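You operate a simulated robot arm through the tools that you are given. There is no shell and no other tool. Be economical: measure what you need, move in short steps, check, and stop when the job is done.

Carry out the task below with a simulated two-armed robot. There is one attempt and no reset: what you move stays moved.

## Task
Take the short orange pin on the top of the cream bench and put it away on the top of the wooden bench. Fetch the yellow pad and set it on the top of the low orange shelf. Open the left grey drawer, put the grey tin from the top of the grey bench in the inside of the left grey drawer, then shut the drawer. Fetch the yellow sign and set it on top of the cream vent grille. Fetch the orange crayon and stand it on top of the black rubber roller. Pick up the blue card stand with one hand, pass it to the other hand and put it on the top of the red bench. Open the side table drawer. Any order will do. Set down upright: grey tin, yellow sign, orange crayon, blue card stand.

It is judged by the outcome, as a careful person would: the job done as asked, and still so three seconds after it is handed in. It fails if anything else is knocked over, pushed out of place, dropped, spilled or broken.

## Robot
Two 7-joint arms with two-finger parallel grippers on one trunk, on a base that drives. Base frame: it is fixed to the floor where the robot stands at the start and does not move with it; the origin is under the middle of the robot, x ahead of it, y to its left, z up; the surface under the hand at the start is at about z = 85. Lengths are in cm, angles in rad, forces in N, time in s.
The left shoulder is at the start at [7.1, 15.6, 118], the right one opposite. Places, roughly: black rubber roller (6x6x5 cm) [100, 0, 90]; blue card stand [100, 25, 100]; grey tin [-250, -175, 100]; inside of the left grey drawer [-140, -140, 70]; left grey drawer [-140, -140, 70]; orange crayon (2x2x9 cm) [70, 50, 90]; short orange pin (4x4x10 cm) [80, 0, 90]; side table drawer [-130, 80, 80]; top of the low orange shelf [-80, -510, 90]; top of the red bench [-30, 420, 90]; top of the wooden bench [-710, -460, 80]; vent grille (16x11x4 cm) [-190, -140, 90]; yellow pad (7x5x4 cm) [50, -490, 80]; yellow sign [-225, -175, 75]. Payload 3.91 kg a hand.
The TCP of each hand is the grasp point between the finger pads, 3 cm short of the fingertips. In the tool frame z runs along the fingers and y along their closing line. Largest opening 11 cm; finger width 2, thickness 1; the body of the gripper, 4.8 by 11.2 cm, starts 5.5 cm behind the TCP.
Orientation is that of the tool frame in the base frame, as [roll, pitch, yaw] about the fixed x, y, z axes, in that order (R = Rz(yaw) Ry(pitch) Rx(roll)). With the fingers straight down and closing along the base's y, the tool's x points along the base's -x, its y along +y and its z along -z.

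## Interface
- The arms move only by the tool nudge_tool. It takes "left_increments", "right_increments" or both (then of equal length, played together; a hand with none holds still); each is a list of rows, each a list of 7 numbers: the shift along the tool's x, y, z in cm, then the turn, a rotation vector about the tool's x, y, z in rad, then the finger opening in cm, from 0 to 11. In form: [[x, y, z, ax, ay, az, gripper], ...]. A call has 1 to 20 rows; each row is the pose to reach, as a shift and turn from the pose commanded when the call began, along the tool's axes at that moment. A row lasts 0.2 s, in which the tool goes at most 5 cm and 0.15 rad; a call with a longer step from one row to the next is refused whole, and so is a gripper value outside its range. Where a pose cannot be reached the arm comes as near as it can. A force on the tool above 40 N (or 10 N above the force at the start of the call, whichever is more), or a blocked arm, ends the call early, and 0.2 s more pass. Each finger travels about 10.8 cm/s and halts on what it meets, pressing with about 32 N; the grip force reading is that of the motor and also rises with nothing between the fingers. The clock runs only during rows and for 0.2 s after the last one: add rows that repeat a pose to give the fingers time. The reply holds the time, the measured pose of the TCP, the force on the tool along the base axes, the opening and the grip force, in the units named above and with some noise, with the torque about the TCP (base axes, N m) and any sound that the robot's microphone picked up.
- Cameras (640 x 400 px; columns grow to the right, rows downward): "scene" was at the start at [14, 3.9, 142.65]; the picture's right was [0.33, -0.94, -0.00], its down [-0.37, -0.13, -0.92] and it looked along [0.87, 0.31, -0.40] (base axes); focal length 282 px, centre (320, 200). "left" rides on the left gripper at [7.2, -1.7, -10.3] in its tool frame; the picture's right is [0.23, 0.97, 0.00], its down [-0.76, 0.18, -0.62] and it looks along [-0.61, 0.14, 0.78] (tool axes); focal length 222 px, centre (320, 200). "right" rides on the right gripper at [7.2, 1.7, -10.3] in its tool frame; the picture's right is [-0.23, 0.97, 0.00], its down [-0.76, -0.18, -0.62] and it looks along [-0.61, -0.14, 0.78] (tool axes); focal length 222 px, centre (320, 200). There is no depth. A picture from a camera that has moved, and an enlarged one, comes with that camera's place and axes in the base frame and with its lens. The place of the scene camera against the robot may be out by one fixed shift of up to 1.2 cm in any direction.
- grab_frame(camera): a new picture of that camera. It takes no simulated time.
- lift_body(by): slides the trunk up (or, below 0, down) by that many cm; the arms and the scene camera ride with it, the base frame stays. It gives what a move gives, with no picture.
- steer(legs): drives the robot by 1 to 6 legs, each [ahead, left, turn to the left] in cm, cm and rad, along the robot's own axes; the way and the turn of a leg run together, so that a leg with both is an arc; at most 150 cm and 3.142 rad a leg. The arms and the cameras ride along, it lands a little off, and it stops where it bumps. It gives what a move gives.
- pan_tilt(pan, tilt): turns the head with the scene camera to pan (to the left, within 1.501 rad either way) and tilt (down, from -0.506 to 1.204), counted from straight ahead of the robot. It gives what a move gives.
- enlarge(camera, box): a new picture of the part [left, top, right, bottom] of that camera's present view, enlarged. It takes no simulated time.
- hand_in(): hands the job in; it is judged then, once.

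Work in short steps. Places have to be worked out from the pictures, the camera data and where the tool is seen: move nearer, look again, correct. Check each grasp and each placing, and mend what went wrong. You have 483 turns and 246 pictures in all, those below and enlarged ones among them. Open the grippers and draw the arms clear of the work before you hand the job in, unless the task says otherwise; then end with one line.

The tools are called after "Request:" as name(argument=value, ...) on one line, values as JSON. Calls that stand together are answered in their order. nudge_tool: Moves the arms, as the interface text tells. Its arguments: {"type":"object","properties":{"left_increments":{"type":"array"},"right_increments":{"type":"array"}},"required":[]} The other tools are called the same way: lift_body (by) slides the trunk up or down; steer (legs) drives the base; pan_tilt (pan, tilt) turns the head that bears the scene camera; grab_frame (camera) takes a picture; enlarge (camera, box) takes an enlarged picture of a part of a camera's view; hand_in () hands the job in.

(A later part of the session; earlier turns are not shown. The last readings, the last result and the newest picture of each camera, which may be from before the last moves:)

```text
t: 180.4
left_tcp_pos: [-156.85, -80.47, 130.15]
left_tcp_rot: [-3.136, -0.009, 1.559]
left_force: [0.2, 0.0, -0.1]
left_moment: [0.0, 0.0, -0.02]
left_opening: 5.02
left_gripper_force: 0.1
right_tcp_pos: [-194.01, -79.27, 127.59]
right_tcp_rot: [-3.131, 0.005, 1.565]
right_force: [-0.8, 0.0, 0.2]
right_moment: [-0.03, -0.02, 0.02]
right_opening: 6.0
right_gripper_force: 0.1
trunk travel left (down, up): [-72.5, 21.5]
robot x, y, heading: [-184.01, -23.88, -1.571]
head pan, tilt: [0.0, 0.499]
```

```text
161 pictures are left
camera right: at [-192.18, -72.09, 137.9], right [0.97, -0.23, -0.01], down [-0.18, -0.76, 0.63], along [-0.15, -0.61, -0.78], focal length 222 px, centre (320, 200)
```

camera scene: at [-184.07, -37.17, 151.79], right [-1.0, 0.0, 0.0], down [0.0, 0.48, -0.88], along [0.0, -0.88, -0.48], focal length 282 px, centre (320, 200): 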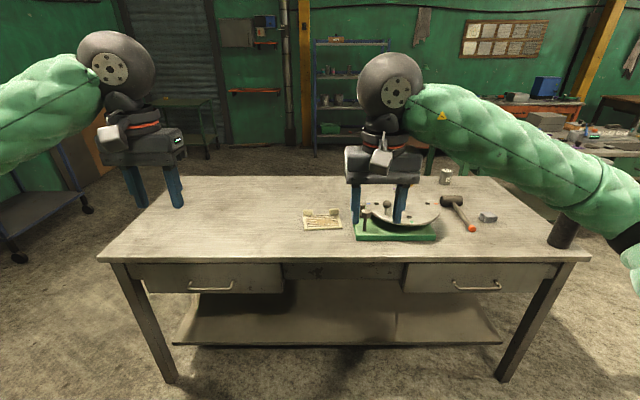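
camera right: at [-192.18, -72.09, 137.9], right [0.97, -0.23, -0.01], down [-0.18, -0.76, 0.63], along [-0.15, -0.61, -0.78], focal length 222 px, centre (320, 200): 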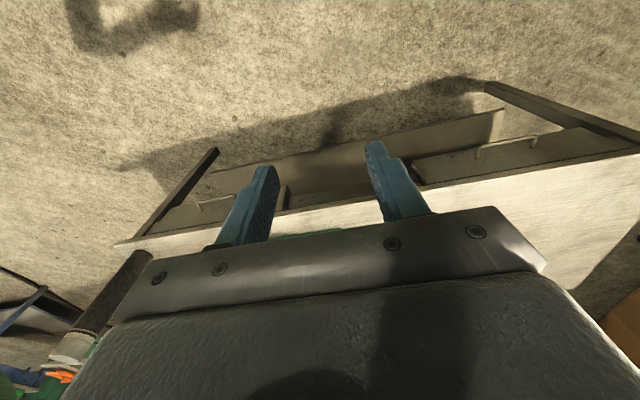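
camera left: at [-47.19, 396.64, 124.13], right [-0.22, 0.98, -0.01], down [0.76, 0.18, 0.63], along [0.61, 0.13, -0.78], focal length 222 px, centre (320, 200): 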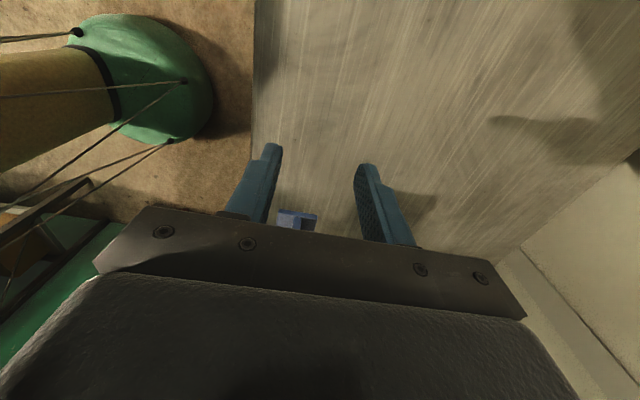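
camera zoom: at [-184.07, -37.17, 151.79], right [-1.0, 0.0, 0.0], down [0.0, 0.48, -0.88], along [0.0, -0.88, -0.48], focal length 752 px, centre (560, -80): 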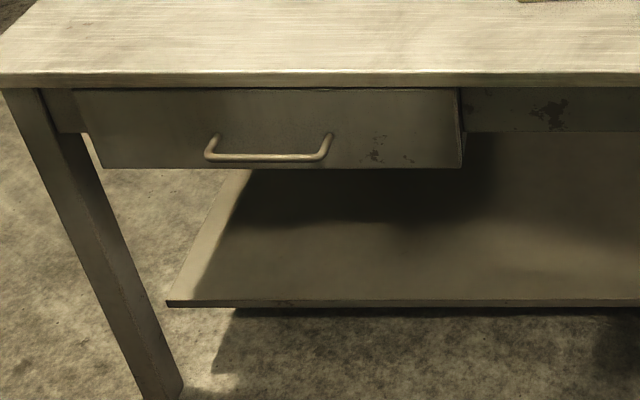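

I see the tin (62), the vent grille, and the left drawer; the sign is hidden by my right hand. Shift the right hand outward and look again.

Request:
nudge_tool(right_increments=[[0, -4, 0, 0, 0, 0, 6], [0, -8, 0, 0, 0, 0, 6], [0, -12, 0, 0, 0, 0, 6], [0, -16, -2, 0, 0, 0, 6], [0, -20, -4, 0, 0, 0, 6], [0, -24, -6, 0, 0, 0, 6], [0, -28, -8, 0, 0, 0, 6]])

Request:
enlarge(camera="scene", box=[280, 100, 540, 270])

```text
t: 182.0
left_tcp_pos: [-156.79, -80.14, 130.11]
left_tcp_rot: [-3.136, -0.008, 1.561]
left_force: [-0.1, 0.2, 0.6]
left_moment: [-0.02, -0.01, -0.01]
left_opening: 4.99
left_gripper_force: 0.1
right_tcp_pos: [-222.04, -78.78, 136.01]
right_tcp_rot: [-3.133, 0.008, 1.566]
right_force: [-0.3, 0.2, 0.3]
right_moment: [-0.01, -0.01, 0.0]
right_opening: 5.98
right_gripper_force: 0.0
trunk travel left (down, up): [-72.5, 21.5]
robot x, y, heading: [-184.12, -23.59, -1.575]
head pan, tilt: [0.0, 0.499]
```

```text
2.35 times, centred on (410, 185) of scene
camera zoom: at [-184.17, -36.97, 151.82], right [-1.0, 0.0, 0.0], down [0.0, 0.48, -0.88], along [0.0, -0.88, -0.48], focal length 664 px, centre (108, 235)
```

zoom: 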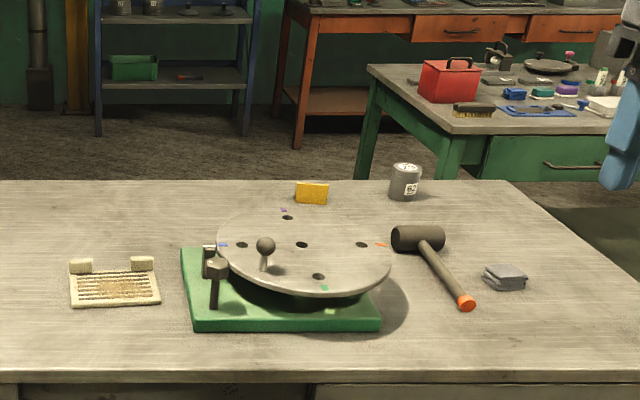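

The yellow sign stands behind the rotary plate near (−231, −174) and the tin near (−253, −176). Raise trunk, drive to the bench, then strafe right to face them.

Request:
lift_body(by=18)

Request:
steer(legs=[[62, 0, 0], [0, -54, 0]])

Request:
pan_tilt(pan=0, tilt=0.75)

Request:
grab_frame(camera="scene")

```text
t: 184.0
left_tcp_pos: [-156.87, -80.45, 148.13]
left_tcp_rot: [-3.137, -0.012, 1.559]
left_force: [-0.2, 0.1, 0.5]
left_moment: [0.0, -0.01, 0.01]
left_opening: 5.01
left_gripper_force: 0.0
right_tcp_pos: [-222.07, -79.04, 153.85]
right_tcp_rot: [-3.132, 0.005, 1.565]
right_force: [0.2, -0.7, 0.1]
right_moment: [0.02, -0.01, 0.0]
right_opening: 6.01
right_gripper_force: 0.2
trunk travel left (down, up): [-90.5, 3.5]
robot x, y, heading: [-184.27, -23.71, -1.572]
head pan, tilt: [0.0, 0.499]
```

```text
t: 190.2
left_tcp_pos: [-211.56, -141.99, 148.09]
left_tcp_rot: [-3.134, -0.012, 1.557]
left_force: [-0.2, -0.5, -0.5]
left_moment: [0.0, 0.02, 0.01]
left_opening: 5.02
left_gripper_force: 0.0
right_tcp_pos: [-276.76, -140.37, 153.95]
right_tcp_rot: [-3.13, 0.007, 1.562]
right_force: [-0.3, 0.7, 0.2]
right_moment: [0.01, 0.02, 0.03]
right_opening: 5.99
right_gripper_force: 0.0
trunk travel left (down, up): [-90.5, 3.5]
robot x, y, heading: [-238.9, -85.52, -1.572]
head pan, tilt: [0.0, 0.499]
```

```text
t: 191.0
left_tcp_pos: [-211.76, -142.0, 148.08]
left_tcp_rot: [-3.136, -0.01, 1.557]
left_force: [-0.3, 0.3, 0.1]
left_moment: [-0.02, -0.02, -0.02]
left_opening: 5.01
left_gripper_force: 0.0
right_tcp_pos: [-277.07, -140.34, 153.95]
right_tcp_rot: [-3.132, 0.004, 1.562]
right_force: [-0.3, 0.1, 0.2]
right_moment: [0.03, 0.01, 0.02]
right_opening: 6.0
right_gripper_force: 0.1
trunk travel left (down, up): [-90.5, 3.5]
robot x, y, heading: [-239.08, -85.61, -1.573]
head pan, tilt: [0.0, 0.75]
```

```text
159 pictures are left
camera scene: at [-238.93, -97.84, 167.61], right [-1.0, 0.0, 0.0], down [0.0, 0.68, -0.73], along [0.0, -0.73, -0.68], focal length 282 px, centre (320, 200)
```

scene: 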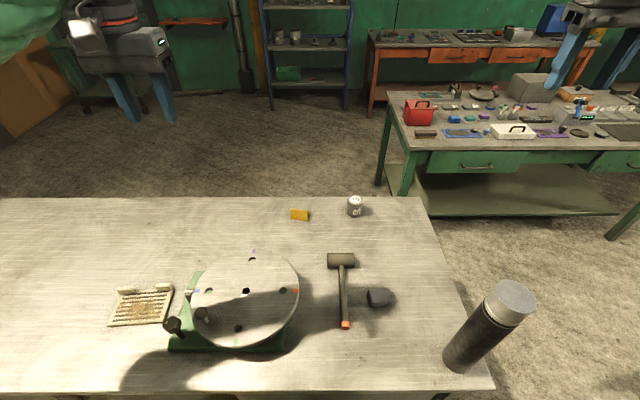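

Request:
enlarge(camera="scene", box=[260, 170, 400, 260])

Request:
enlarge(camera="scene", box=[80, 250, 220, 360])

```text
4.44 times, centred on (330, 215) of scene
camera zoom: at [-238.93, -97.84, 167.61], right [-1.0, 0.0, 0.0], down [0.0, 0.68, -0.73], along [0.0, -0.73, -0.68], focal length 1254 px, centre (276, 133)
```

zoom: 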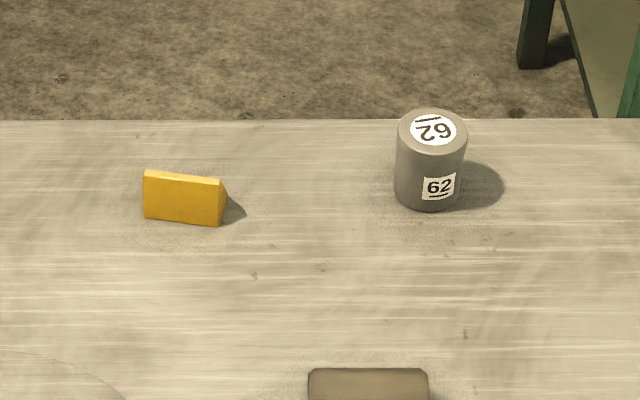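

```text
3.64 times, centred on (150, 305) of scene
camera zoom: at [-238.93, -97.84, 167.61], right [-1.0, 0.0, 0.0], down [0.0, 0.68, -0.73], along [0.0, -0.73, -0.68], focal length 1026 px, centre (938, -182)
```

zoom: 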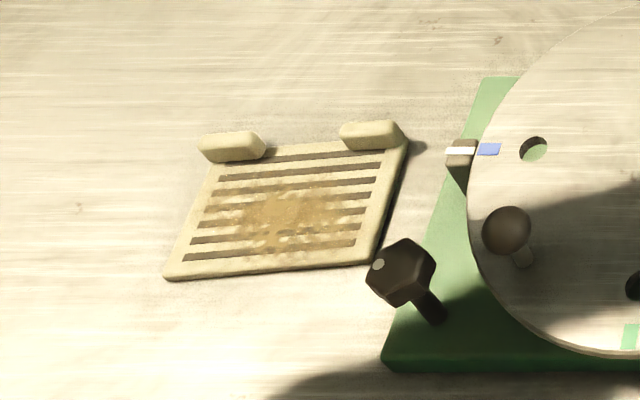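

Sign is a small yellow tent (~7 cm wide) at ≈(−230.5, −177); tin ≈(−252.8, −179.4), 6.2 cm across, top z≈92. Move 10 cm closer and bring the right hand over the tin.

Request:
steer(legs=[[10, 0, 0]])

Request:
nudge_tool(right_increments=[[-3, 2.5, 2, 0, 0, 0, 7], [-6, 5, 4, 0, 0, 0, 8], [-9, 7.5, 6, 0, 0, 0, 9], [-12, 10, 8, 0, 0, 0, 9], [-15, 12.5, 10, 0, 0, 0, 9], [-18, 15, 12, 0, 0, 0, 9], [-20, 17.5, 14, 0, 0, 0, 9], [-22, 20, 16, 0, 0, 0, 9], [-24, 22, 19, 0, 0, 0, 9], [-26, 24, 22, 0, 0, 0, 9], [-28, 24, 26, 0, 0, 0, 9], [-29, 24, 30, 0, 0, 0, 9], [-29, 24, 34, 0, 0, 0, 9], [-29, 24, 38, 0, 0, 0, 9], [-29, 24, 41, 0, 0, 0, 9], [-29, 24, 41, 0, 0, 0, 9]])

Request:
grab_frame(camera="right")

Request:
grab_frame(camera="scene")

```text
t: 192.1
left_tcp_pos: [-211.72, -151.75, 148.31]
left_tcp_rot: [-3.138, -0.009, 1.557]
left_force: [0.3, -0.1, -1.0]
left_moment: [-0.05, 0.0, 0.02]
left_opening: 5.02
left_gripper_force: 0.0
right_tcp_pos: [-276.88, -150.26, 154.01]
right_tcp_rot: [-3.131, 0.009, 1.565]
right_force: [0.3, 0.3, 0.1]
right_moment: [-0.02, -0.04, -0.06]
right_opening: 6.0
right_gripper_force: 0.1
trunk travel left (down, up): [-90.5, 3.5]
robot x, y, heading: [-239.49, -95.29, -1.572]
head pan, tilt: [0.0, 0.75]
```

```text
t: 195.5
left_tcp_pos: [-211.62, -151.97, 148.16]
left_tcp_rot: [-3.137, -0.012, 1.556]
left_force: [0.0, 0.3, -0.9]
left_moment: [0.02, 0.0, 0.0]
left_opening: 5.0
left_gripper_force: 0.2
right_tcp_pos: [-253.52, -179.91, 112.89]
right_tcp_rot: [-3.131, 0.006, 1.563]
right_force: [0.3, 0.7, -0.3]
right_moment: [0.01, -0.02, 0.02]
right_opening: 9.0
right_gripper_force: 0.1
trunk travel left (down, up): [-90.5, 3.5]
robot x, y, heading: [-239.09, -95.05, -1.572]
head pan, tilt: [0.0, 0.75]
```

```text
156 pictures are left
camera right: at [-251.78, -172.68, 123.2], right [0.97, -0.23, -0.01], down [-0.18, -0.76, 0.63], along [-0.15, -0.61, -0.78], focal length 222 px, centre (320, 200)
```

right: 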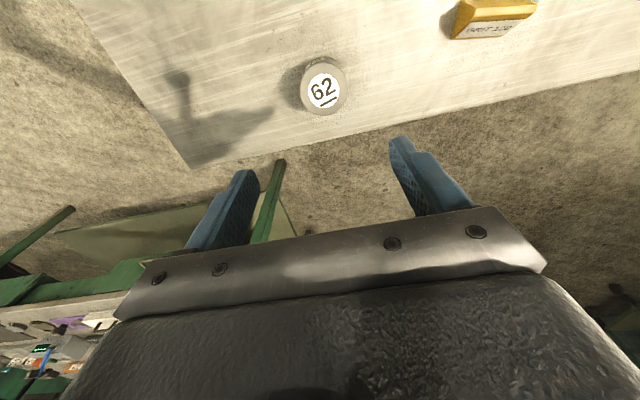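

```text
155 pictures are left
camera scene: at [-238.87, -107.85, 167.61], right [-1.0, 0.0, 0.0], down [0.0, 0.68, -0.73], along [0.0, -0.73, -0.68], focal length 282 px, centre (320, 200)
```

scene: 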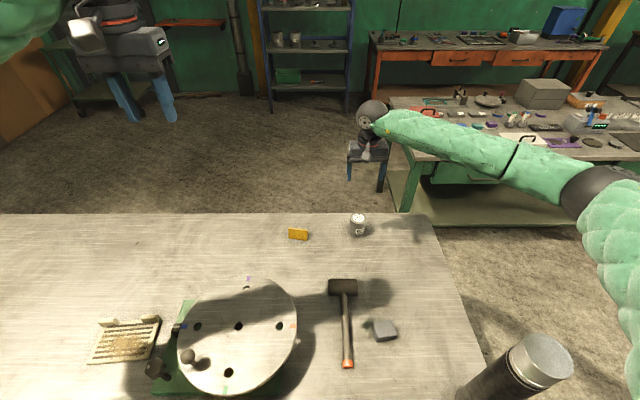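

Aligned over the tin. Descend to z≈89.2 and close.

Request:
nudge_tool(right_increments=[[0, 0, 4, 0, 0, 0, 9], [0, 0, 8, 0, 0, 0, 9], [0, 0, 12, 0, 0, 0, 9], [0, 0, 16, 0, 0, 0, 9], [0, 0, 20, 0, 0, 0, 9], [0, 0, 22.5, 0, 0, 0, 9], [0, 0, 23.7, 0, 0, 0, 9], [0, 0, 23.7, 0, 0, 0, 7], [0, 0, 23.7, 0, 0, 0, 5], [0, 0, 23.7, 0, 0, 0, 3], [0, 0, 23.7, 0, 0, 0, 3], [0, 0, 23.7, 0, 0, 0, 3]])

Request:
grab_frame(camera="right")

```text
t: 198.1
left_tcp_pos: [-211.75, -152.07, 148.08]
left_tcp_rot: [-3.136, -0.01, 1.557]
left_force: [0.7, -0.1, 0.7]
left_moment: [0.02, -0.01, 0.01]
left_opening: 5.05
left_gripper_force: 0.0
right_tcp_pos: [-253.85, -180.13, 89.16]
right_tcp_rot: [-3.131, 0.007, 1.565]
right_force: [-0.1, 0.4, 0.0]
right_moment: [-0.01, -0.12, -0.01]
right_opening: 5.83
right_gripper_force: 32.1
trunk travel left (down, up): [-90.5, 3.5]
robot x, y, heading: [-239.1, -95.64, -1.569]
head pan, tilt: [0.0, 0.75]
```

```text
154 pictures are left
camera right: at [-252.02, -172.88, 99.49], right [0.97, -0.23, -0.01], down [-0.18, -0.76, 0.63], along [-0.15, -0.61, -0.78], focal length 222 px, centre (320, 200)
```

right: 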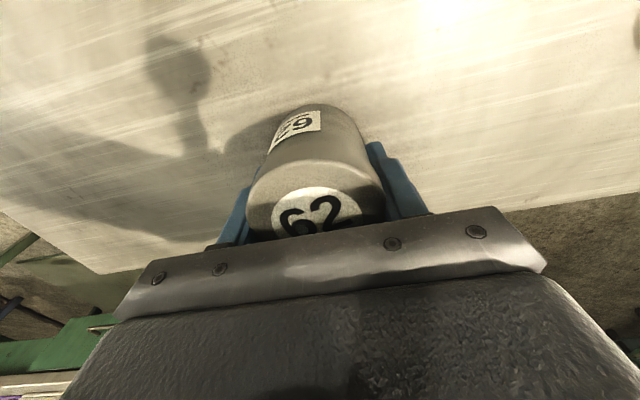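

Tin gripped. Lift it and move it back/right; bring the left hand over the sign.

Request:
nudge_tool(right_increments=[[0, 0, -4, 0, 0, 0, 3], [0, 0, -8, 0, 0, 0, 3], [0, 0, -12, 0, 0, 0, 3], [0, 0, -16, 0, 0, 0, 3], [0, 0, -20, 0, 0, 0, 3], [0, 0, -24, 0, 0, 0, 3], [0, 0, -28, 0, 0, 0, 3], [0, -4, -31, 0, 0, 0, 3], [4, -7, -33, 0, 0, 0, 3], [8, -10, -35, 0, 0, 0, 3], [12, -13, -37, 0, 0, 0, 3], [16, -16, -39, 0, 0, 0, 3], [20, -18, -39, 0, 0, 0, 3], [24, -20, -39, 0, 0, 0, 3], [28, -20, -39, 0, 0, 0, 3]])

Request:
nudge_tool(left_increments=[[-3, -2, 2, 0, 0, 0, 6], [-6, -4, 4, 0, 0, 0, 7], [-9, -7, 6, 0, 0, 0, 8], [-12, -9.5, 9, 0, 0, 0, 9], [-15, -12, 12, 0, 0, 0, 10], [-18, -14.5, 15, 0, 0, 0, 10], [-21, -17, 18, 0, 0, 0, 10], [-23, -19, 22, 0, 0, 0, 10], [-25, -19, 26, 0, 0, 0, 10], [-25.3, -19, 30, 0, 0, 0, 10], [-25.3, -19, 34, 0, 0, 0, 10], [-25.3, -19, 36, 0, 0, 0, 10], [-25.3, -19, 36, 0, 0, 0, 10]])

Request:
grab_frame(camera="left")

Request:
grab_frame(camera="scene")

```text
refused: row 9 steps farther than a row can; nothing moved
```

```text
t: 200.9
left_tcp_pos: [-231.15, -176.67, 111.89]
left_tcp_rot: [-3.137, -0.01, 1.557]
left_force: [-0.5, 0.9, -0.8]
left_moment: [0.02, 0.02, 0.01]
left_opening: 10.0
left_gripper_force: 0.0
right_tcp_pos: [-253.79, -180.06, 89.15]
right_tcp_rot: [-3.131, 0.006, 1.565]
right_force: [0.1, 0.2, 1.4]
right_moment: [0.02, -0.17, -0.04]
right_opening: 5.87
right_gripper_force: 32.3
trunk travel left (down, up): [-90.5, 3.5]
robot x, y, heading: [-239.06, -95.85, -1.572]
head pan, tilt: [0.0, 0.75]
```

```text
153 pictures are left
camera left: at [-232.75, -169.38, 122.29], right [0.98, 0.21, 0.0], down [0.17, -0.77, 0.61], along [0.13, -0.6, -0.79], focal length 222 px, centre (320, 200)
```

left: 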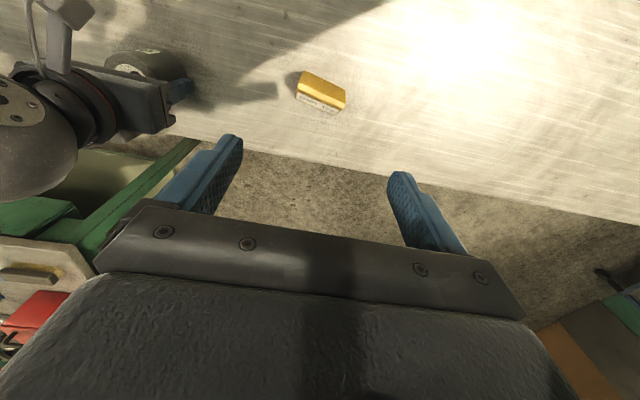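

```text
152 pictures are left
camera scene: at [-238.91, -107.9, 167.6], right [-1.0, 0.0, 0.0], down [0.0, 0.68, -0.73], along [0.0, -0.73, -0.68], focal length 282 px, centre (320, 200)
```

scene: 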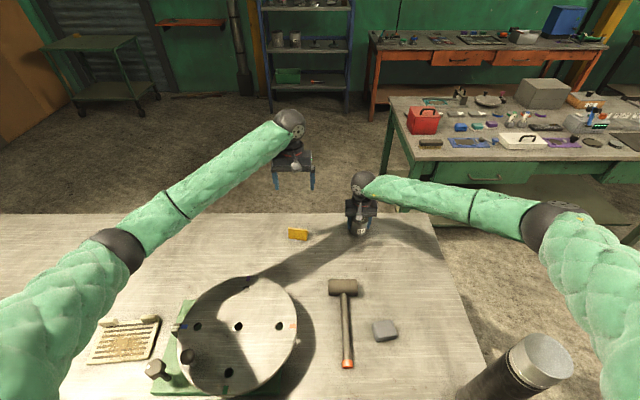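

The right hand call was refused (step too big). Redo it with finer steps.

Request:
nudge_tool(right_increments=[[0, 0, -4, 0, 0, 0, 3], [0, 0, -8, 0, 0, 0, 3], [0, 0, -12, 0, 0, 0, 3], [0, 0, -16, 0, 0, 0, 3], [0, 0, -20, 0, 0, 0, 3], [0, 0, -24, 0, 0, 0, 3], [0, 0, -28, 0, 0, 0, 3], [0, -2, -32, 0, 0, 0, 3], [3, -4, -34, 0, 0, 0, 3], [6, -6, -36, 0, 0, 0, 3], [9, -9, -38, 0, 0, 0, 3], [12, -12, -39, 0, 0, 0, 3], [15, -15, -39, 0, 0, 0, 3], [18, -18, -39, 0, 0, 0, 3], [21, -20, -39, 0, 0, 0, 3], [25, -20, -39, 0, 0, 0, 3], [28, -20, -39, 0, 0, 0, 3]])

Request:
enlarge(camera="left", box=[260, 40, 400, 140])

```text
t: 204.5
left_tcp_pos: [-231.31, -176.4, 111.96]
left_tcp_rot: [-3.136, -0.01, 1.559]
left_force: [0.0, -0.2, 0.0]
left_moment: [0.0, 0.02, 0.0]
left_opening: 9.99
left_gripper_force: 0.0
right_tcp_pos: [-273.28, -151.5, 128.22]
right_tcp_rot: [-3.129, 0.005, 1.565]
right_force: [0.0, 0.7, -3.7]
right_moment: [-0.07, 0.02, -0.02]
right_opening: 5.81
right_gripper_force: 31.2
trunk travel left (down, up): [-90.5, 3.5]
robot x, y, heading: [-239.29, -94.89, -1.575]
head pan, tilt: [0.0, 0.75]
```

```text
4.00 times, centred on (330, 90) of left
camera zoom: at [-232.78, -169.28, 122.38], right [0.98, 0.21, 0.0], down [0.17, -0.77, 0.61], along [0.13, -0.6, -0.79], focal length 888 px, centre (280, 640)
```

zoom: 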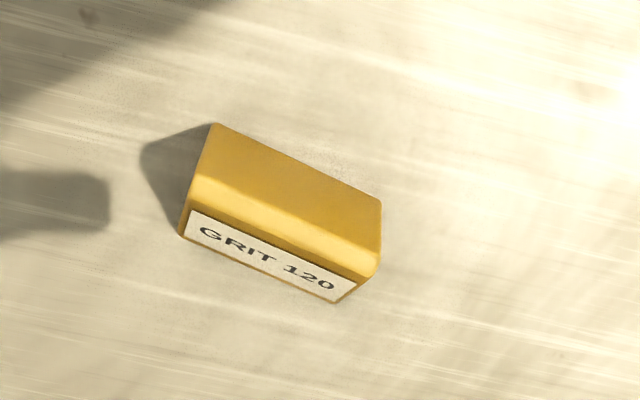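

The sign (tent, "GRIT 120") is yawed −0.19 rad, centre ≈(−231.05, −177.4). Align and descend over its ends.

Request:
nudge_tool(left_increments=[[-0.5, 0.1, 2, 0, 0, 0.1, 10], [-1, 0.2, 5, 0, 0, 0.19, 10], [-1, 0.2, 9, 0, 0, 0.19, 10], [-1, 0.2, 13, 0, 0, 0.19, 10], [-1, 0.2, 16, 0, 0, 0.19, 10], [-1, 0.2, 16, 0, 0, 0.19, 10]])

Request:
grab_frame(camera="left")

```text
t: 205.9
left_tcp_pos: [-231.17, -177.41, 95.85]
left_tcp_rot: [-3.135, -0.008, 1.366]
left_force: [-0.7, 0.2, 0.8]
left_moment: [0.0, -0.01, 0.03]
left_opening: 10.02
left_gripper_force: 0.1
right_tcp_pos: [-273.09, -151.73, 128.22]
right_tcp_rot: [-3.132, 0.005, 1.564]
right_force: [0.0, -0.5, -3.7]
right_moment: [0.0, -0.01, 0.04]
right_opening: 5.85
right_gripper_force: 32.4
trunk travel left (down, up): [-90.5, 3.5]
robot x, y, heading: [-239.16, -95.17, -1.569]
head pan, tilt: [0.0, 0.75]
```

```text
150 pictures are left
camera left: at [-231.21, -170.13, 106.31], right [1.0, 0.03, 0.0], down [0.02, -0.79, 0.61], along [0.01, -0.61, -0.79], focal length 222 px, centre (320, 200)
```

left: 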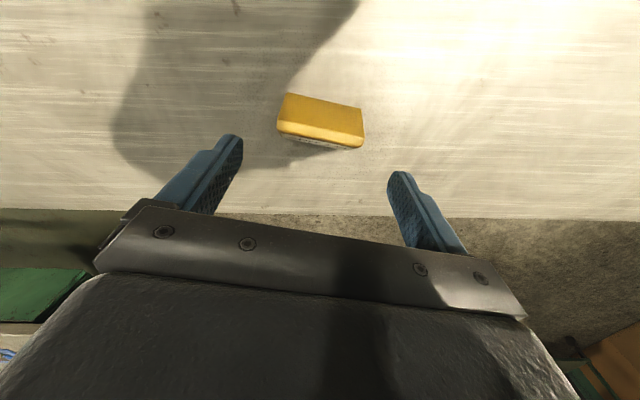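

Aligned. Descend and close.

Request:
nudge_tool(left_increments=[[0, 0.1, 3, 0, 0, 0, 10], [0, 0.1, 6, 0, 0, 0, 10], [0, 0.1, 7.4, 0, 0, 0, 10], [0, 0.1, 7.4, 0, 0, 0, 8], [0, 0.1, 7.4, 0, 0, 0, 6], [0, 0.1, 7.4, 0, 0, 0, 4], [0, 0.1, 7.4, 0, 0, 0, 4], [0, 0.1, 7.4, 0, 0, 0, 4]])

Request:
grab_frame(camera="left")

```text
t: 207.7
left_tcp_pos: [-231.11, -177.52, 88.46]
left_tcp_rot: [-3.135, -0.008, 1.365]
left_force: [0.1, 0.0, 0.1]
left_moment: [-0.04, -0.02, -0.03]
left_opening: 6.93
left_gripper_force: 32.0
right_tcp_pos: [-273.31, -151.65, 128.17]
right_tcp_rot: [-3.131, 0.006, 1.563]
right_force: [0.2, 0.0, -3.0]
right_moment: [-0.03, -0.02, 0.0]
right_opening: 5.82
right_gripper_force: 32.2
trunk travel left (down, up): [-90.5, 3.5]
robot x, y, heading: [-239.31, -95.11, -1.57]
head pan, tilt: [0.0, 0.75]
```

```text
149 pictures are left
camera left: at [-231.19, -170.12, 98.95], right [1.0, 0.03, 0.0], down [0.02, -0.79, 0.61], along [0.01, -0.61, -0.79], focal length 222 px, centre (320, 200)
```

left: 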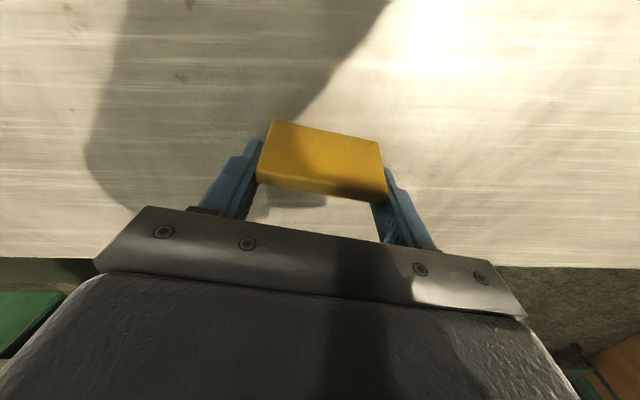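

Sign gripped (6.9 cm). Lift it and shift the robot left toward the grille.

Request:
nudge_tool(left_increments=[[0, 0, -3, 0, 0, 0, 4], [0, 0, -7, 0, 0, 0, 4], [0, 0, -11, 0, 0, 0, 4], [0, 0, -15, 0, 0, 0, 4], [0, 0, -19, 0, 0, 0, 4], [0, 0, -23, 0, 0, 0, 4], [0, 0, -27, 0, 0, 0, 4], [0, 0, -30, 0, 0, 0, 4], [4, 0, -30, 0, 0, -0.1, 4], [8, 0, -30, 0, 0, -0.19, 4], [12, 0, -30, 0, 0, -0.19, 4], [16, 0, -30, 0, 0, -0.19, 4], [20, 0, -30, 0, 0, -0.19, 4]])

Request:
steer(legs=[[-8, 0, 0], [0, 34, 0]])

Request:
grab_frame(camera="scene")

Request:
grab_frame(camera="left")

```text
t: 210.5
left_tcp_pos: [-226.91, -158.32, 118.66]
left_tcp_rot: [-3.135, -0.01, 1.556]
left_force: [0.0, 0.0, 0.1]
left_moment: [-0.04, 0.01, -0.01]
left_opening: 6.92
left_gripper_force: 31.8
right_tcp_pos: [-273.27, -151.38, 128.31]
right_tcp_rot: [-3.131, 0.006, 1.561]
right_force: [0.1, 0.5, -2.2]
right_moment: [-0.05, -0.02, 0.01]
right_opening: 5.83
right_gripper_force: 32.1
trunk travel left (down, up): [-90.5, 3.5]
robot x, y, heading: [-239.05, -95.13, -1.573]
head pan, tilt: [0.0, 0.75]
```

```text
t: 213.4
left_tcp_pos: [-192.63, -150.47, 118.7]
left_tcp_rot: [-3.138, -0.012, 1.555]
left_force: [-0.5, -0.3, -0.1]
left_moment: [-0.01, -0.05, -0.01]
left_opening: 6.94
left_gripper_force: 31.6
right_tcp_pos: [-238.84, -143.63, 128.11]
right_tcp_rot: [-3.13, 0.005, 1.561]
right_force: [0.4, -0.1, -3.8]
right_moment: [-0.01, 0.02, 0.0]
right_opening: 5.87
right_gripper_force: 31.5
trunk travel left (down, up): [-90.5, 3.5]
robot x, y, heading: [-204.88, -87.39, -1.572]
head pan, tilt: [0.0, 0.75]
```

```text
148 pictures are left
camera scene: at [-204.55, -99.94, 167.61], right [-1.0, 0.0, 0.0], down [0.0, 0.68, -0.73], along [0.0, -0.73, -0.68], focal length 282 px, centre (320, 200)
```

scene: 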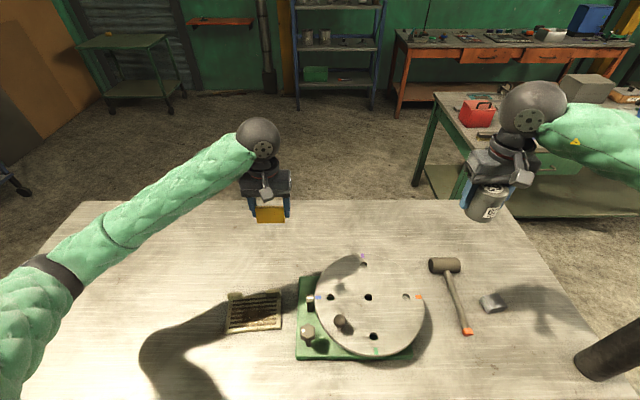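

```text
147 pictures are left
camera left: at [-194.13, -143.18, 129.07], right [0.98, 0.21, 0.0], down [0.17, -0.77, 0.61], along [0.13, -0.6, -0.79], focal length 222 px, centre (320, 200)
```

left: 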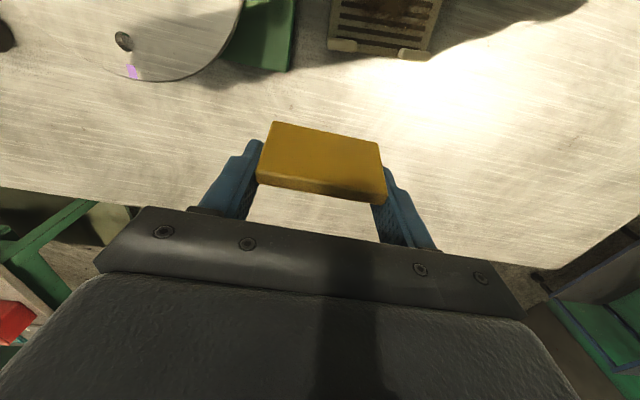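

Request:
enlarge(camera="scene", box=[200, 270, 320, 360])

Request:
nudge_tool(left_increments=[[4, 2, 0, 0, 0, 0, 4], [8, 4, 0, 0, 0, 0, 4], [12, 6, 0, 0, 0, 0, 4], [15, 7, 0, 0, 0, 0, 4], [15, 7, 0, 0, 0, 0, 4]])

Request:
grab_frame(camera="left")

```text
4.44 times, centred on (260, 315) of scene
camera zoom: at [-204.55, -99.94, 167.61], right [-1.0, 0.0, 0.0], down [0.0, 0.68, -0.73], along [0.0, -0.73, -0.68], focal length 1254 px, centre (587, -311)
```

zoom: 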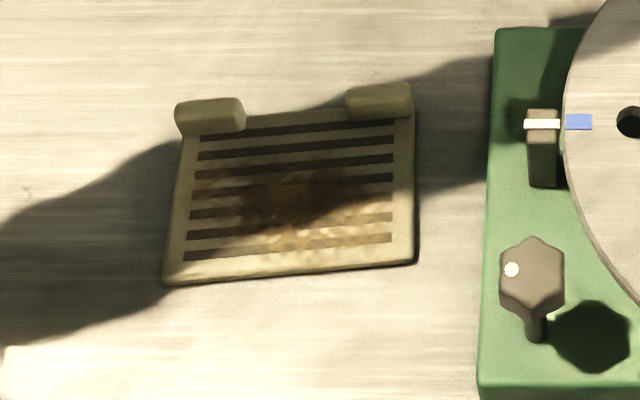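

```text
t: 214.6
left_tcp_pos: [-185.5, -135.53, 118.81]
left_tcp_rot: [-3.135, -0.012, 1.555]
left_force: [-0.6, 0.0, -1.4]
left_moment: [0.01, 0.0, 0.01]
left_opening: 6.92
left_gripper_force: 31.6
right_tcp_pos: [-238.81, -143.7, 128.17]
right_tcp_rot: [-3.13, 0.005, 1.562]
right_force: [0.2, 0.1, -2.7]
right_moment: [0.01, -0.03, 0.02]
right_opening: 5.8
right_gripper_force: 32.1
trunk travel left (down, up): [-90.5, 3.5]
robot x, y, heading: [-204.21, -87.56, -1.575]
head pan, tilt: [0.0, 0.75]
```

```text
145 pictures are left
camera left: at [-186.91, -128.35, 129.26], right [0.98, 0.21, 0.0], down [0.17, -0.77, 0.61], along [0.13, -0.6, -0.79], focal length 222 px, centre (320, 200)
```

left: 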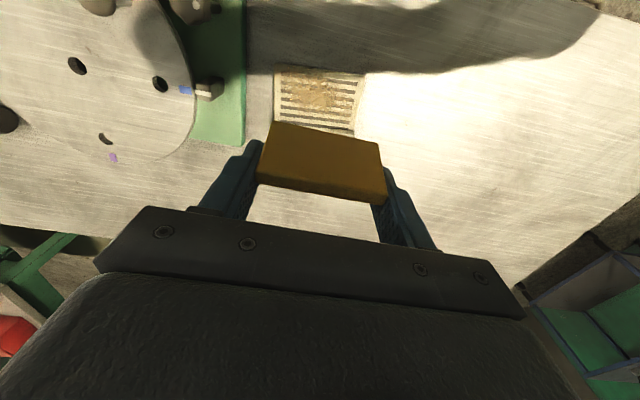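

Grille slab spans x −193..−178, y −133..−142 ahead of its posts, yawed ≈0.1. Align the sign over (−185.4, −137.7) and descend to z≈93.

Request:
nudge_tool(left_increments=[[-2.2, 0.1, 0, 0, 0, -0.1, 4], [-2.2, 0.1, 4, 0, 0, -0.1, 4], [-2.2, 0.1, 8, 0, 0, -0.1, 4], [-2.2, 0.1, 12, 0, 0, -0.1, 4], [-2.2, 0.1, 16, 0, 0, -0.1, 4], [-2.2, 0.1, 20, 0, 0, -0.1, 4], [-2.2, 0.1, 24, 0, 0, -0.1, 4], [-2.2, 0.1, 25.8, 0, 0, -0.1, 4], [-2.2, 0.1, 25.8, 0, 0, -0.1, 4]])

Request:
grab_frame(camera="left")

Request:
enlarge(camera="scene", box=[180, 220, 340, 360])

```text
t: 216.6
left_tcp_pos: [-185.39, -137.48, 92.86]
left_tcp_rot: [-3.136, -0.01, 1.653]
left_force: [0.4, 0.2, -0.8]
left_moment: [-0.06, 0.05, -0.03]
left_opening: 6.93
left_gripper_force: 31.5
right_tcp_pos: [-238.81, -143.68, 128.16]
right_tcp_rot: [-3.132, 0.005, 1.563]
right_force: [-0.6, -0.2, -3.2]
right_moment: [-0.03, 0.03, -0.02]
right_opening: 5.87
right_gripper_force: 32.2
trunk travel left (down, up): [-90.5, 3.5]
robot x, y, heading: [-204.79, -87.06, -1.571]
head pan, tilt: [0.0, 0.75]
```

```text
144 pictures are left
camera left: at [-187.6, -130.43, 103.29], right [0.95, 0.31, 0.0], down [0.24, -0.75, 0.61], along [0.19, -0.58, -0.79], focal length 222 px, centre (320, 200)
```

left: 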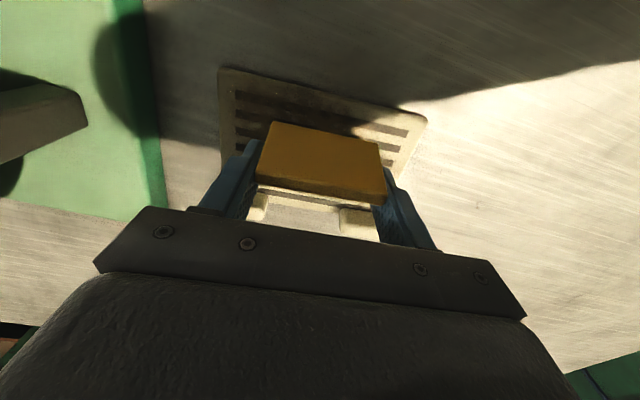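

```text
2.86 times, centred on (260, 290) of scene
camera zoom: at [-204.5, -100.0, 167.6], right [-1.0, 0.0, 0.0], down [0.0, 0.68, -0.73], along [0.0, -0.73, -0.68], focal length 806 px, centre (491, -57)
```

zoom: 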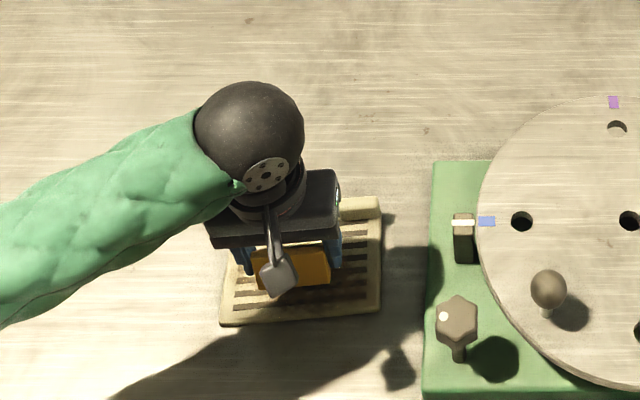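

Centred on the grille. Lower slowly to contact.

Request:
nudge_tool(left_increments=[[0, 0, 0.6, 0, 0, 0, 4], [0, 0, 1.2, 0, 0, 0, 4], [0, 0, 1.6, 0, 0, 0, 4], [0, 0, 2.0, 0, 0, 0, 4], [0, 0, 2.4, 0, 0, 0, 4], [0, 0, 2.4, 0, 0, 0, 4]])

```text
t: 218.0
left_tcp_pos: [-185.44, -137.41, 90.48]
left_tcp_rot: [-3.136, -0.011, 1.653]
left_force: [0.4, 0.1, -0.3]
left_moment: [0.0, 0.01, -0.01]
left_opening: 6.93
left_gripper_force: 31.8
right_tcp_pos: [-238.79, -143.7, 128.17]
right_tcp_rot: [-3.132, 0.006, 1.559]
right_force: [-0.1, 0.5, -3.0]
right_moment: [-0.01, 0.02, 0.01]
right_opening: 5.84
right_gripper_force: 31.8
trunk travel left (down, up): [-90.5, 3.5]
robot x, y, heading: [-204.71, -87.89, -1.577]
head pan, tilt: [0.0, 0.75]
```

Request:
nudge_tool(left_increments=[[0, 0, 0.3, 0, 0, 0, 4], [0, 0, 0.6, 0, 0, 0, 4], [0, 0, 0.9, 0, 0, 0, 4], [0, 0, 0.9, 0, 0, 0, 4]])

Request:
enlarge(camera="left", box=[200, 50, 440, 240])

```text
t: 219.0
left_tcp_pos: [-185.46, -137.41, 89.69]
left_tcp_rot: [-3.137, -0.01, 1.654]
left_force: [1.0, -0.1, 10.3]
left_moment: [0.0, -0.43, 0.0]
left_opening: 6.91
left_gripper_force: 31.9
right_tcp_pos: [-238.93, -143.54, 128.26]
right_tcp_rot: [-3.13, 0.008, 1.561]
right_force: [0.4, -0.1, -3.5]
right_moment: [0.01, -0.01, 0.0]
right_opening: 5.85
right_gripper_force: 31.7
trunk travel left (down, up): [-90.5, 3.5]
robot x, y, heading: [-204.45, -87.21, -1.581]
head pan, tilt: [0.0, 0.75]
```

```text
2.11 times, centred on (320, 145) of left
camera zoom: at [-187.67, -130.42, 100.12], right [0.95, 0.31, 0.0], down [0.24, -0.75, 0.61], along [0.19, -0.59, -0.79], focal length 468 px, centre (320, 316)
```

zoom: 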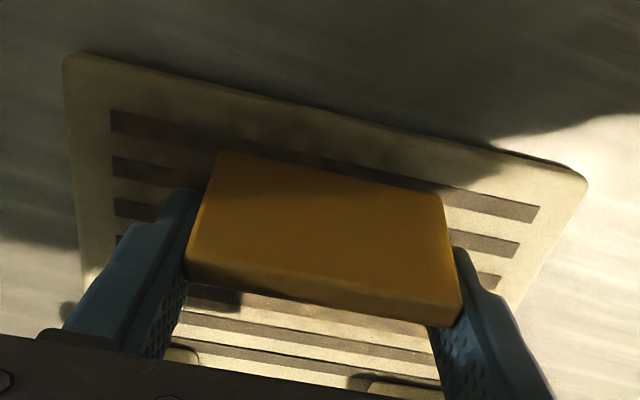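

Contact. Open and lift away.

Request:
nudge_tool(left_increments=[[0, 0, 0, 0, 0, 0, 7.5], [0, 0, 0, 0, 0, 0, 8.5], [0, 0, 0, 0, 0, 0, 9], [0, 0, -2, 0, 0, 0, 9], [0, 0, -6, 0, 0, 0, 9], [0, 0, -10, 0, 0, 0, 9], [0, 0, -14, 0, 0, 0, 9], [0, 0, -18, 0, 0, 0, 9], [0, 0, -22, 0, 0, 0, 9], [0, 0, -26, 0, 0, 0, 9], [4, 0, -28, 0, 0, 0, 9], [8, 0, -28, 0, 0, 0, 9]])

Request:
grab_frame(camera="left")

Request:
enlarge(camera="scene", box=[180, 220, 340, 360])

```text
t: 221.6
left_tcp_pos: [-186.33, -132.31, 117.25]
left_tcp_rot: [-3.139, -0.015, 1.656]
left_force: [-0.4, -0.1, 0.9]
left_moment: [-0.02, 0.0, 0.01]
left_opening: 9.0
left_gripper_force: 0.2
left hand out of reach, approached as far as the arm can: row 12
right_tcp_pos: [-238.87, -143.68, 128.13]
right_tcp_rot: [-3.129, 0.005, 1.56]
right_force: [0.9, 0.4, -3.1]
right_moment: [-0.04, -0.03, 0.0]
right_opening: 5.86
right_gripper_force: 32.4
trunk travel left (down, up): [-90.5, 3.5]
robot x, y, heading: [-204.72, -87.5, -1.578]
head pan, tilt: [0.0, 0.75]
```

```text
141 pictures are left
camera left: at [-188.43, -125.24, 127.73], right [0.95, 0.31, 0.0], down [0.24, -0.75, 0.61], along [0.19, -0.58, -0.79], focal length 222 px, centre (320, 200)
```

left: 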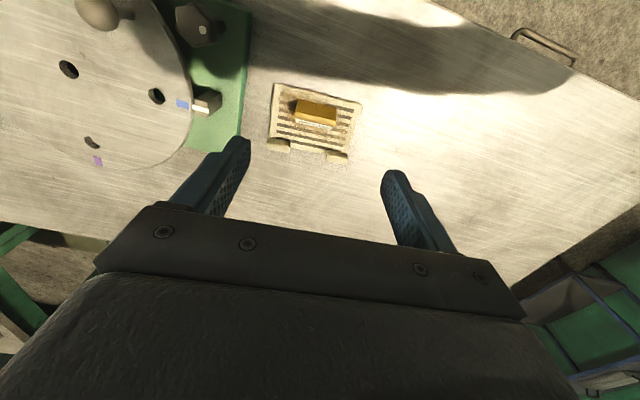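

```text
2.86 times, centred on (260, 290) of scene
camera zoom: at [-204.51, -100.03, 167.6], right [-1.0, 0.0, 0.0], down [0.0, 0.68, -0.73], along [0.0, -0.73, -0.68], focal length 806 px, centre (491, -57)
```

zoom: 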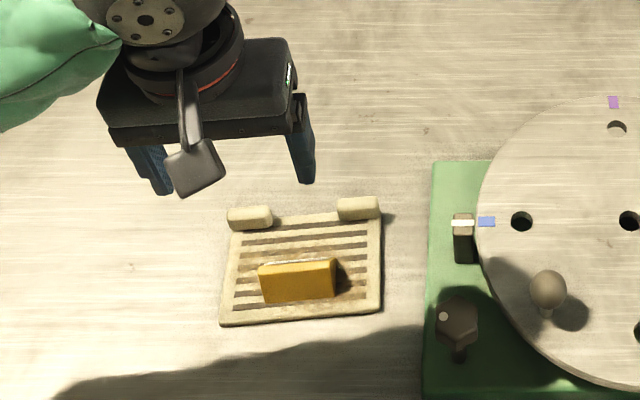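

Sign is on the grille. From two views the left drawer handle is at ≈(−151..−134.5, −114, 72), below the top, so I'll grip it horizontally with the left hand. Back away, align, and lower the trunk.

Request:
steer(legs=[[-53, 0, 0], [0, 42, 0]])

Request:
lift_body(by=-45)

Request:
pan_tilt(pan=0.1, tilt=0.3)

Request:
grab_frame(camera="scene")

```text
t: 224.2
left_tcp_pos: [-181.48, -89.97, 117.32]
left_tcp_rot: [-3.135, -0.012, 1.709]
left_force: [-0.5, 0.5, 0.0]
left_moment: [-0.01, 0.03, 0.01]
left_opening: 8.99
left_gripper_force: 0.0
right_tcp_pos: [-233.27, -104.24, 128.26]
right_tcp_rot: [-3.129, 0.006, 1.617]
right_force: [0.7, 0.2, -1.9]
right_moment: [0.02, 0.01, 0.01]
right_opening: 5.85
right_gripper_force: 32.3
trunk travel left (down, up): [-90.5, 3.5]
robot x, y, heading: [-202.45, -46.46, -1.52]
head pan, tilt: [0.0, 0.75]
stopped in leg 1: the robot was blocked; the commanded pose is now the measured one
```

```text
refused: -45 is not a number from -40 to 40
```

```text
t: 225.1
left_tcp_pos: [-182.03, -90.33, 117.25]
left_tcp_rot: [-3.138, -0.014, 1.709]
left_force: [-0.3, 0.6, 0.0]
left_moment: [0.06, -0.02, -0.02]
left_opening: 9.01
left_gripper_force: 0.1
right_tcp_pos: [-233.88, -104.53, 128.04]
right_tcp_rot: [-3.133, 0.004, 1.614]
right_force: [-0.4, -0.8, -2.9]
right_moment: [-0.02, -0.04, -0.03]
right_opening: 5.85
right_gripper_force: 32.6
trunk travel left (down, up): [-90.5, 3.5]
robot x, y, heading: [-203.11, -46.25, -1.522]
head pan, tilt: [0.099, 0.3]
```

```text
139 pictures are left
camera scene: at [-200.98, -60.03, 171.62], right [-0.99, -0.15, 0.0], down [-0.04, 0.29, -0.95], along [0.14, -0.94, -0.3], focal length 282 px, centre (320, 200)
```

scene: 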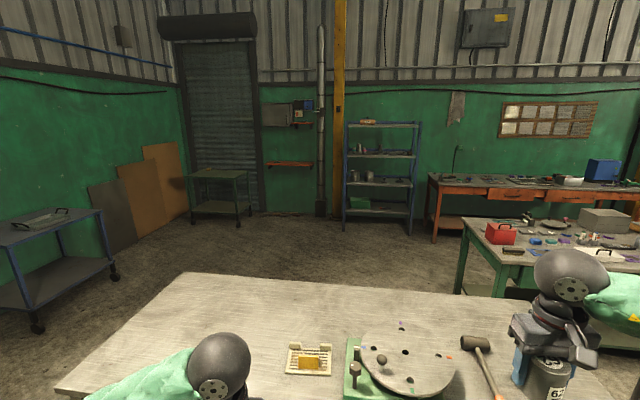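

Bumped something behind on the right (the small tool table, likely). Move forward off it, go left, then check it.

Request:
steer(legs=[[6, 0, 0], [0, 40, 0]])

Request:
pan_tilt(pan=-1.5, tilt=0.6)

Request:
grab_frame(camera="scene")

```text
t: 228.1
left_tcp_pos: [-141.43, -94.0, 117.17]
left_tcp_rot: [-3.139, -0.012, 1.713]
left_force: [-0.2, -0.8, -0.2]
left_moment: [0.0, 0.01, -0.03]
left_opening: 8.99
left_gripper_force: 0.0
right_tcp_pos: [-193.17, -108.4, 128.14]
right_tcp_rot: [-3.13, 0.005, 1.621]
right_force: [0.3, -1.2, -2.1]
right_moment: [-0.03, 0.01, 0.02]
right_opening: 5.86
right_gripper_force: 31.9
trunk travel left (down, up): [-90.5, 3.5]
robot x, y, heading: [-162.34, -50.61, -1.516]
head pan, tilt: [0.099, 0.3]
```

```text
t: 229.8
left_tcp_pos: [-141.46, -93.9, 117.16]
left_tcp_rot: [-3.14, -0.012, 1.714]
left_force: [-0.1, 0.3, -0.1]
left_moment: [0.01, -0.01, 0.02]
left_opening: 9.0
left_gripper_force: 0.0
right_tcp_pos: [-193.26, -108.47, 128.23]
right_tcp_rot: [-3.13, 0.004, 1.619]
right_force: [-0.2, -0.5, -3.1]
right_moment: [-0.05, 0.03, -0.02]
right_opening: 5.83
right_gripper_force: 31.7
trunk travel left (down, up): [-90.5, 3.5]
robot x, y, heading: [-162.14, -50.21, -1.516]
head pan, tilt: [-1.499, 0.6]
```

```text
138 pictures are left
camera scene: at [-170.71, -55.68, 168.89], right [-0.13, 0.99, 0.0], down [0.56, 0.07, -0.82], along [-0.82, -0.1, -0.57], focal length 282 px, centre (320, 200)
```

scene: 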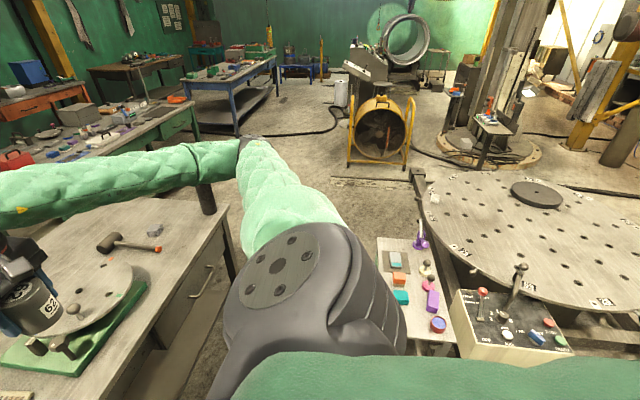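

The tool table's items look undisturbed. Square up the heading and back to y≈−34, then lower the trunk 40.

Request:
steer(legs=[[0, 0, -0.055], [-16, 0, 0]])

Request:
lift_body(by=-40)

Request:
pan_tilt(pan=0.15, tilt=0.5)

Request:
grab_frame(camera="scene")

```text
t: 231.7
left_tcp_pos: [-143.85, -79.09, 117.23]
left_tcp_rot: [-3.137, -0.014, 1.658]
left_force: [-0.1, -0.4, -0.7]
left_moment: [0.03, 0.01, -0.01]
left_opening: 9.01
left_gripper_force: 0.1
right_tcp_pos: [-196.33, -90.65, 127.95]
right_tcp_rot: [-3.129, 0.004, 1.564]
right_force: [0.3, 0.7, -3.5]
right_moment: [0.03, 0.01, 0.01]
right_opening: 5.84
right_gripper_force: 32.0
trunk travel left (down, up): [-90.5, 3.5]
robot x, y, heading: [-162.68, -33.89, -1.57]
head pan, tilt: [-1.499, 0.6]
```

```text
t: 235.5
left_tcp_pos: [-143.8, -78.8, 77.26]
left_tcp_rot: [-3.139, -0.011, 1.658]
left_force: [0.8, 0.0, -0.3]
left_moment: [-0.01, -0.02, -0.03]
left_opening: 9.01
left_gripper_force: 0.0
right_tcp_pos: [-196.43, -90.38, 88.13]
right_tcp_rot: [-3.133, 0.005, 1.563]
right_force: [-0.2, -0.2, -1.9]
right_moment: [-0.05, 0.01, -0.01]
right_opening: 5.86
right_gripper_force: 31.8
trunk travel left (down, up): [-50.5, 43.5]
robot x, y, heading: [-162.31, -34.24, -1.57]
head pan, tilt: [-1.499, 0.6]
```

```text
t: 237.2
left_tcp_pos: [-143.82, -78.98, 77.38]
left_tcp_rot: [-3.139, -0.012, 1.659]
left_force: [0.4, -0.2, -0.2]
left_moment: [-0.06, 0.01, 0.02]
left_opening: 8.98
left_gripper_force: 0.1
right_tcp_pos: [-196.45, -90.52, 88.11]
right_tcp_rot: [-3.131, 0.006, 1.564]
right_force: [-0.5, -0.3, -3.2]
right_moment: [-0.04, 0.0, -0.03]
right_opening: 5.86
right_gripper_force: 31.8
trunk travel left (down, up): [-50.5, 43.5]
robot x, y, heading: [-162.36, -34.25, -1.571]
head pan, tilt: [0.15, 0.499]
```

```text
137 pictures are left
camera scene: at [-160.84, -47.36, 129.8], right [-0.99, -0.15, 0.0], down [-0.07, 0.47, -0.88], along [0.13, -0.87, -0.48], focal length 282 px, centre (320, 200)
```

scene: 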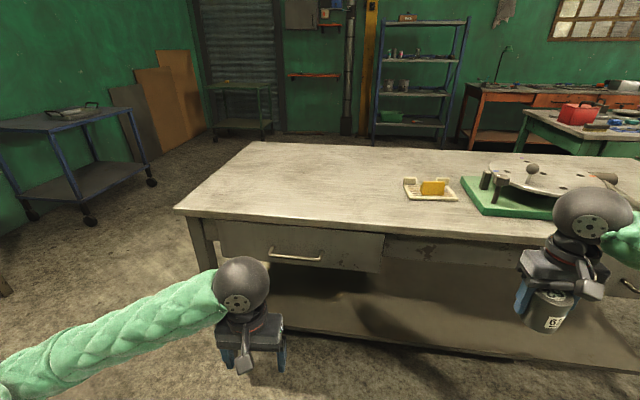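

Handle confirmed at (−143, −114, 71). Yaw the left hand 90° and move it forward a bit.

Request:
nudge_tool(left_increments=[[-2, 0, 0, 0, 0, 0.14, 7], [-4, 0, 0, 0, 0, 0.28, 5], [-6, -0.2, 0, 0, 0, 0.42, 4], [-8, -0.2, 0, 0, 0, 0.56, 4], [-10, -0.4, 0, 0, 0, 0.7, 4], [-12, -0.4, 0, 0, 0, 0.84, 4], [-14, -0.5, 0, 0, 0, 0.98, 4], [-16, -0.6, 0, 0, 0, 1.12, 4], [-16, -0.6, 0, 0, 0, 1.26, 4], [-16, -0.6, 0, 0, 0, 1.4, 4], [-16, -0.6, 0, 0, 0, 1.54, 4], [-16, -0.6, 0, 0, 0, 1.658, 4], [-16, -0.6, 0, 0, 0, 1.658, 4]])

```text
t: 240.0
left_tcp_pos: [-142.91, -94.8, 77.26]
left_tcp_rot: [-3.13, 0.005, 0.0]
left_force: [-0.1, -0.3, 0.0]
left_moment: [0.02, 0.0, 0.02]
left_opening: 3.98
left_gripper_force: 0.2
right_tcp_pos: [-196.38, -90.42, 88.18]
right_tcp_rot: [-3.133, 0.005, 1.563]
right_force: [-0.3, 0.3, -3.8]
right_moment: [-0.03, -0.02, 0.0]
right_opening: 5.85
right_gripper_force: 32.1
trunk travel left (down, up): [-50.5, 43.5]
robot x, y, heading: [-162.79, -33.99, -1.572]
head pan, tilt: [0.15, 0.499]
```

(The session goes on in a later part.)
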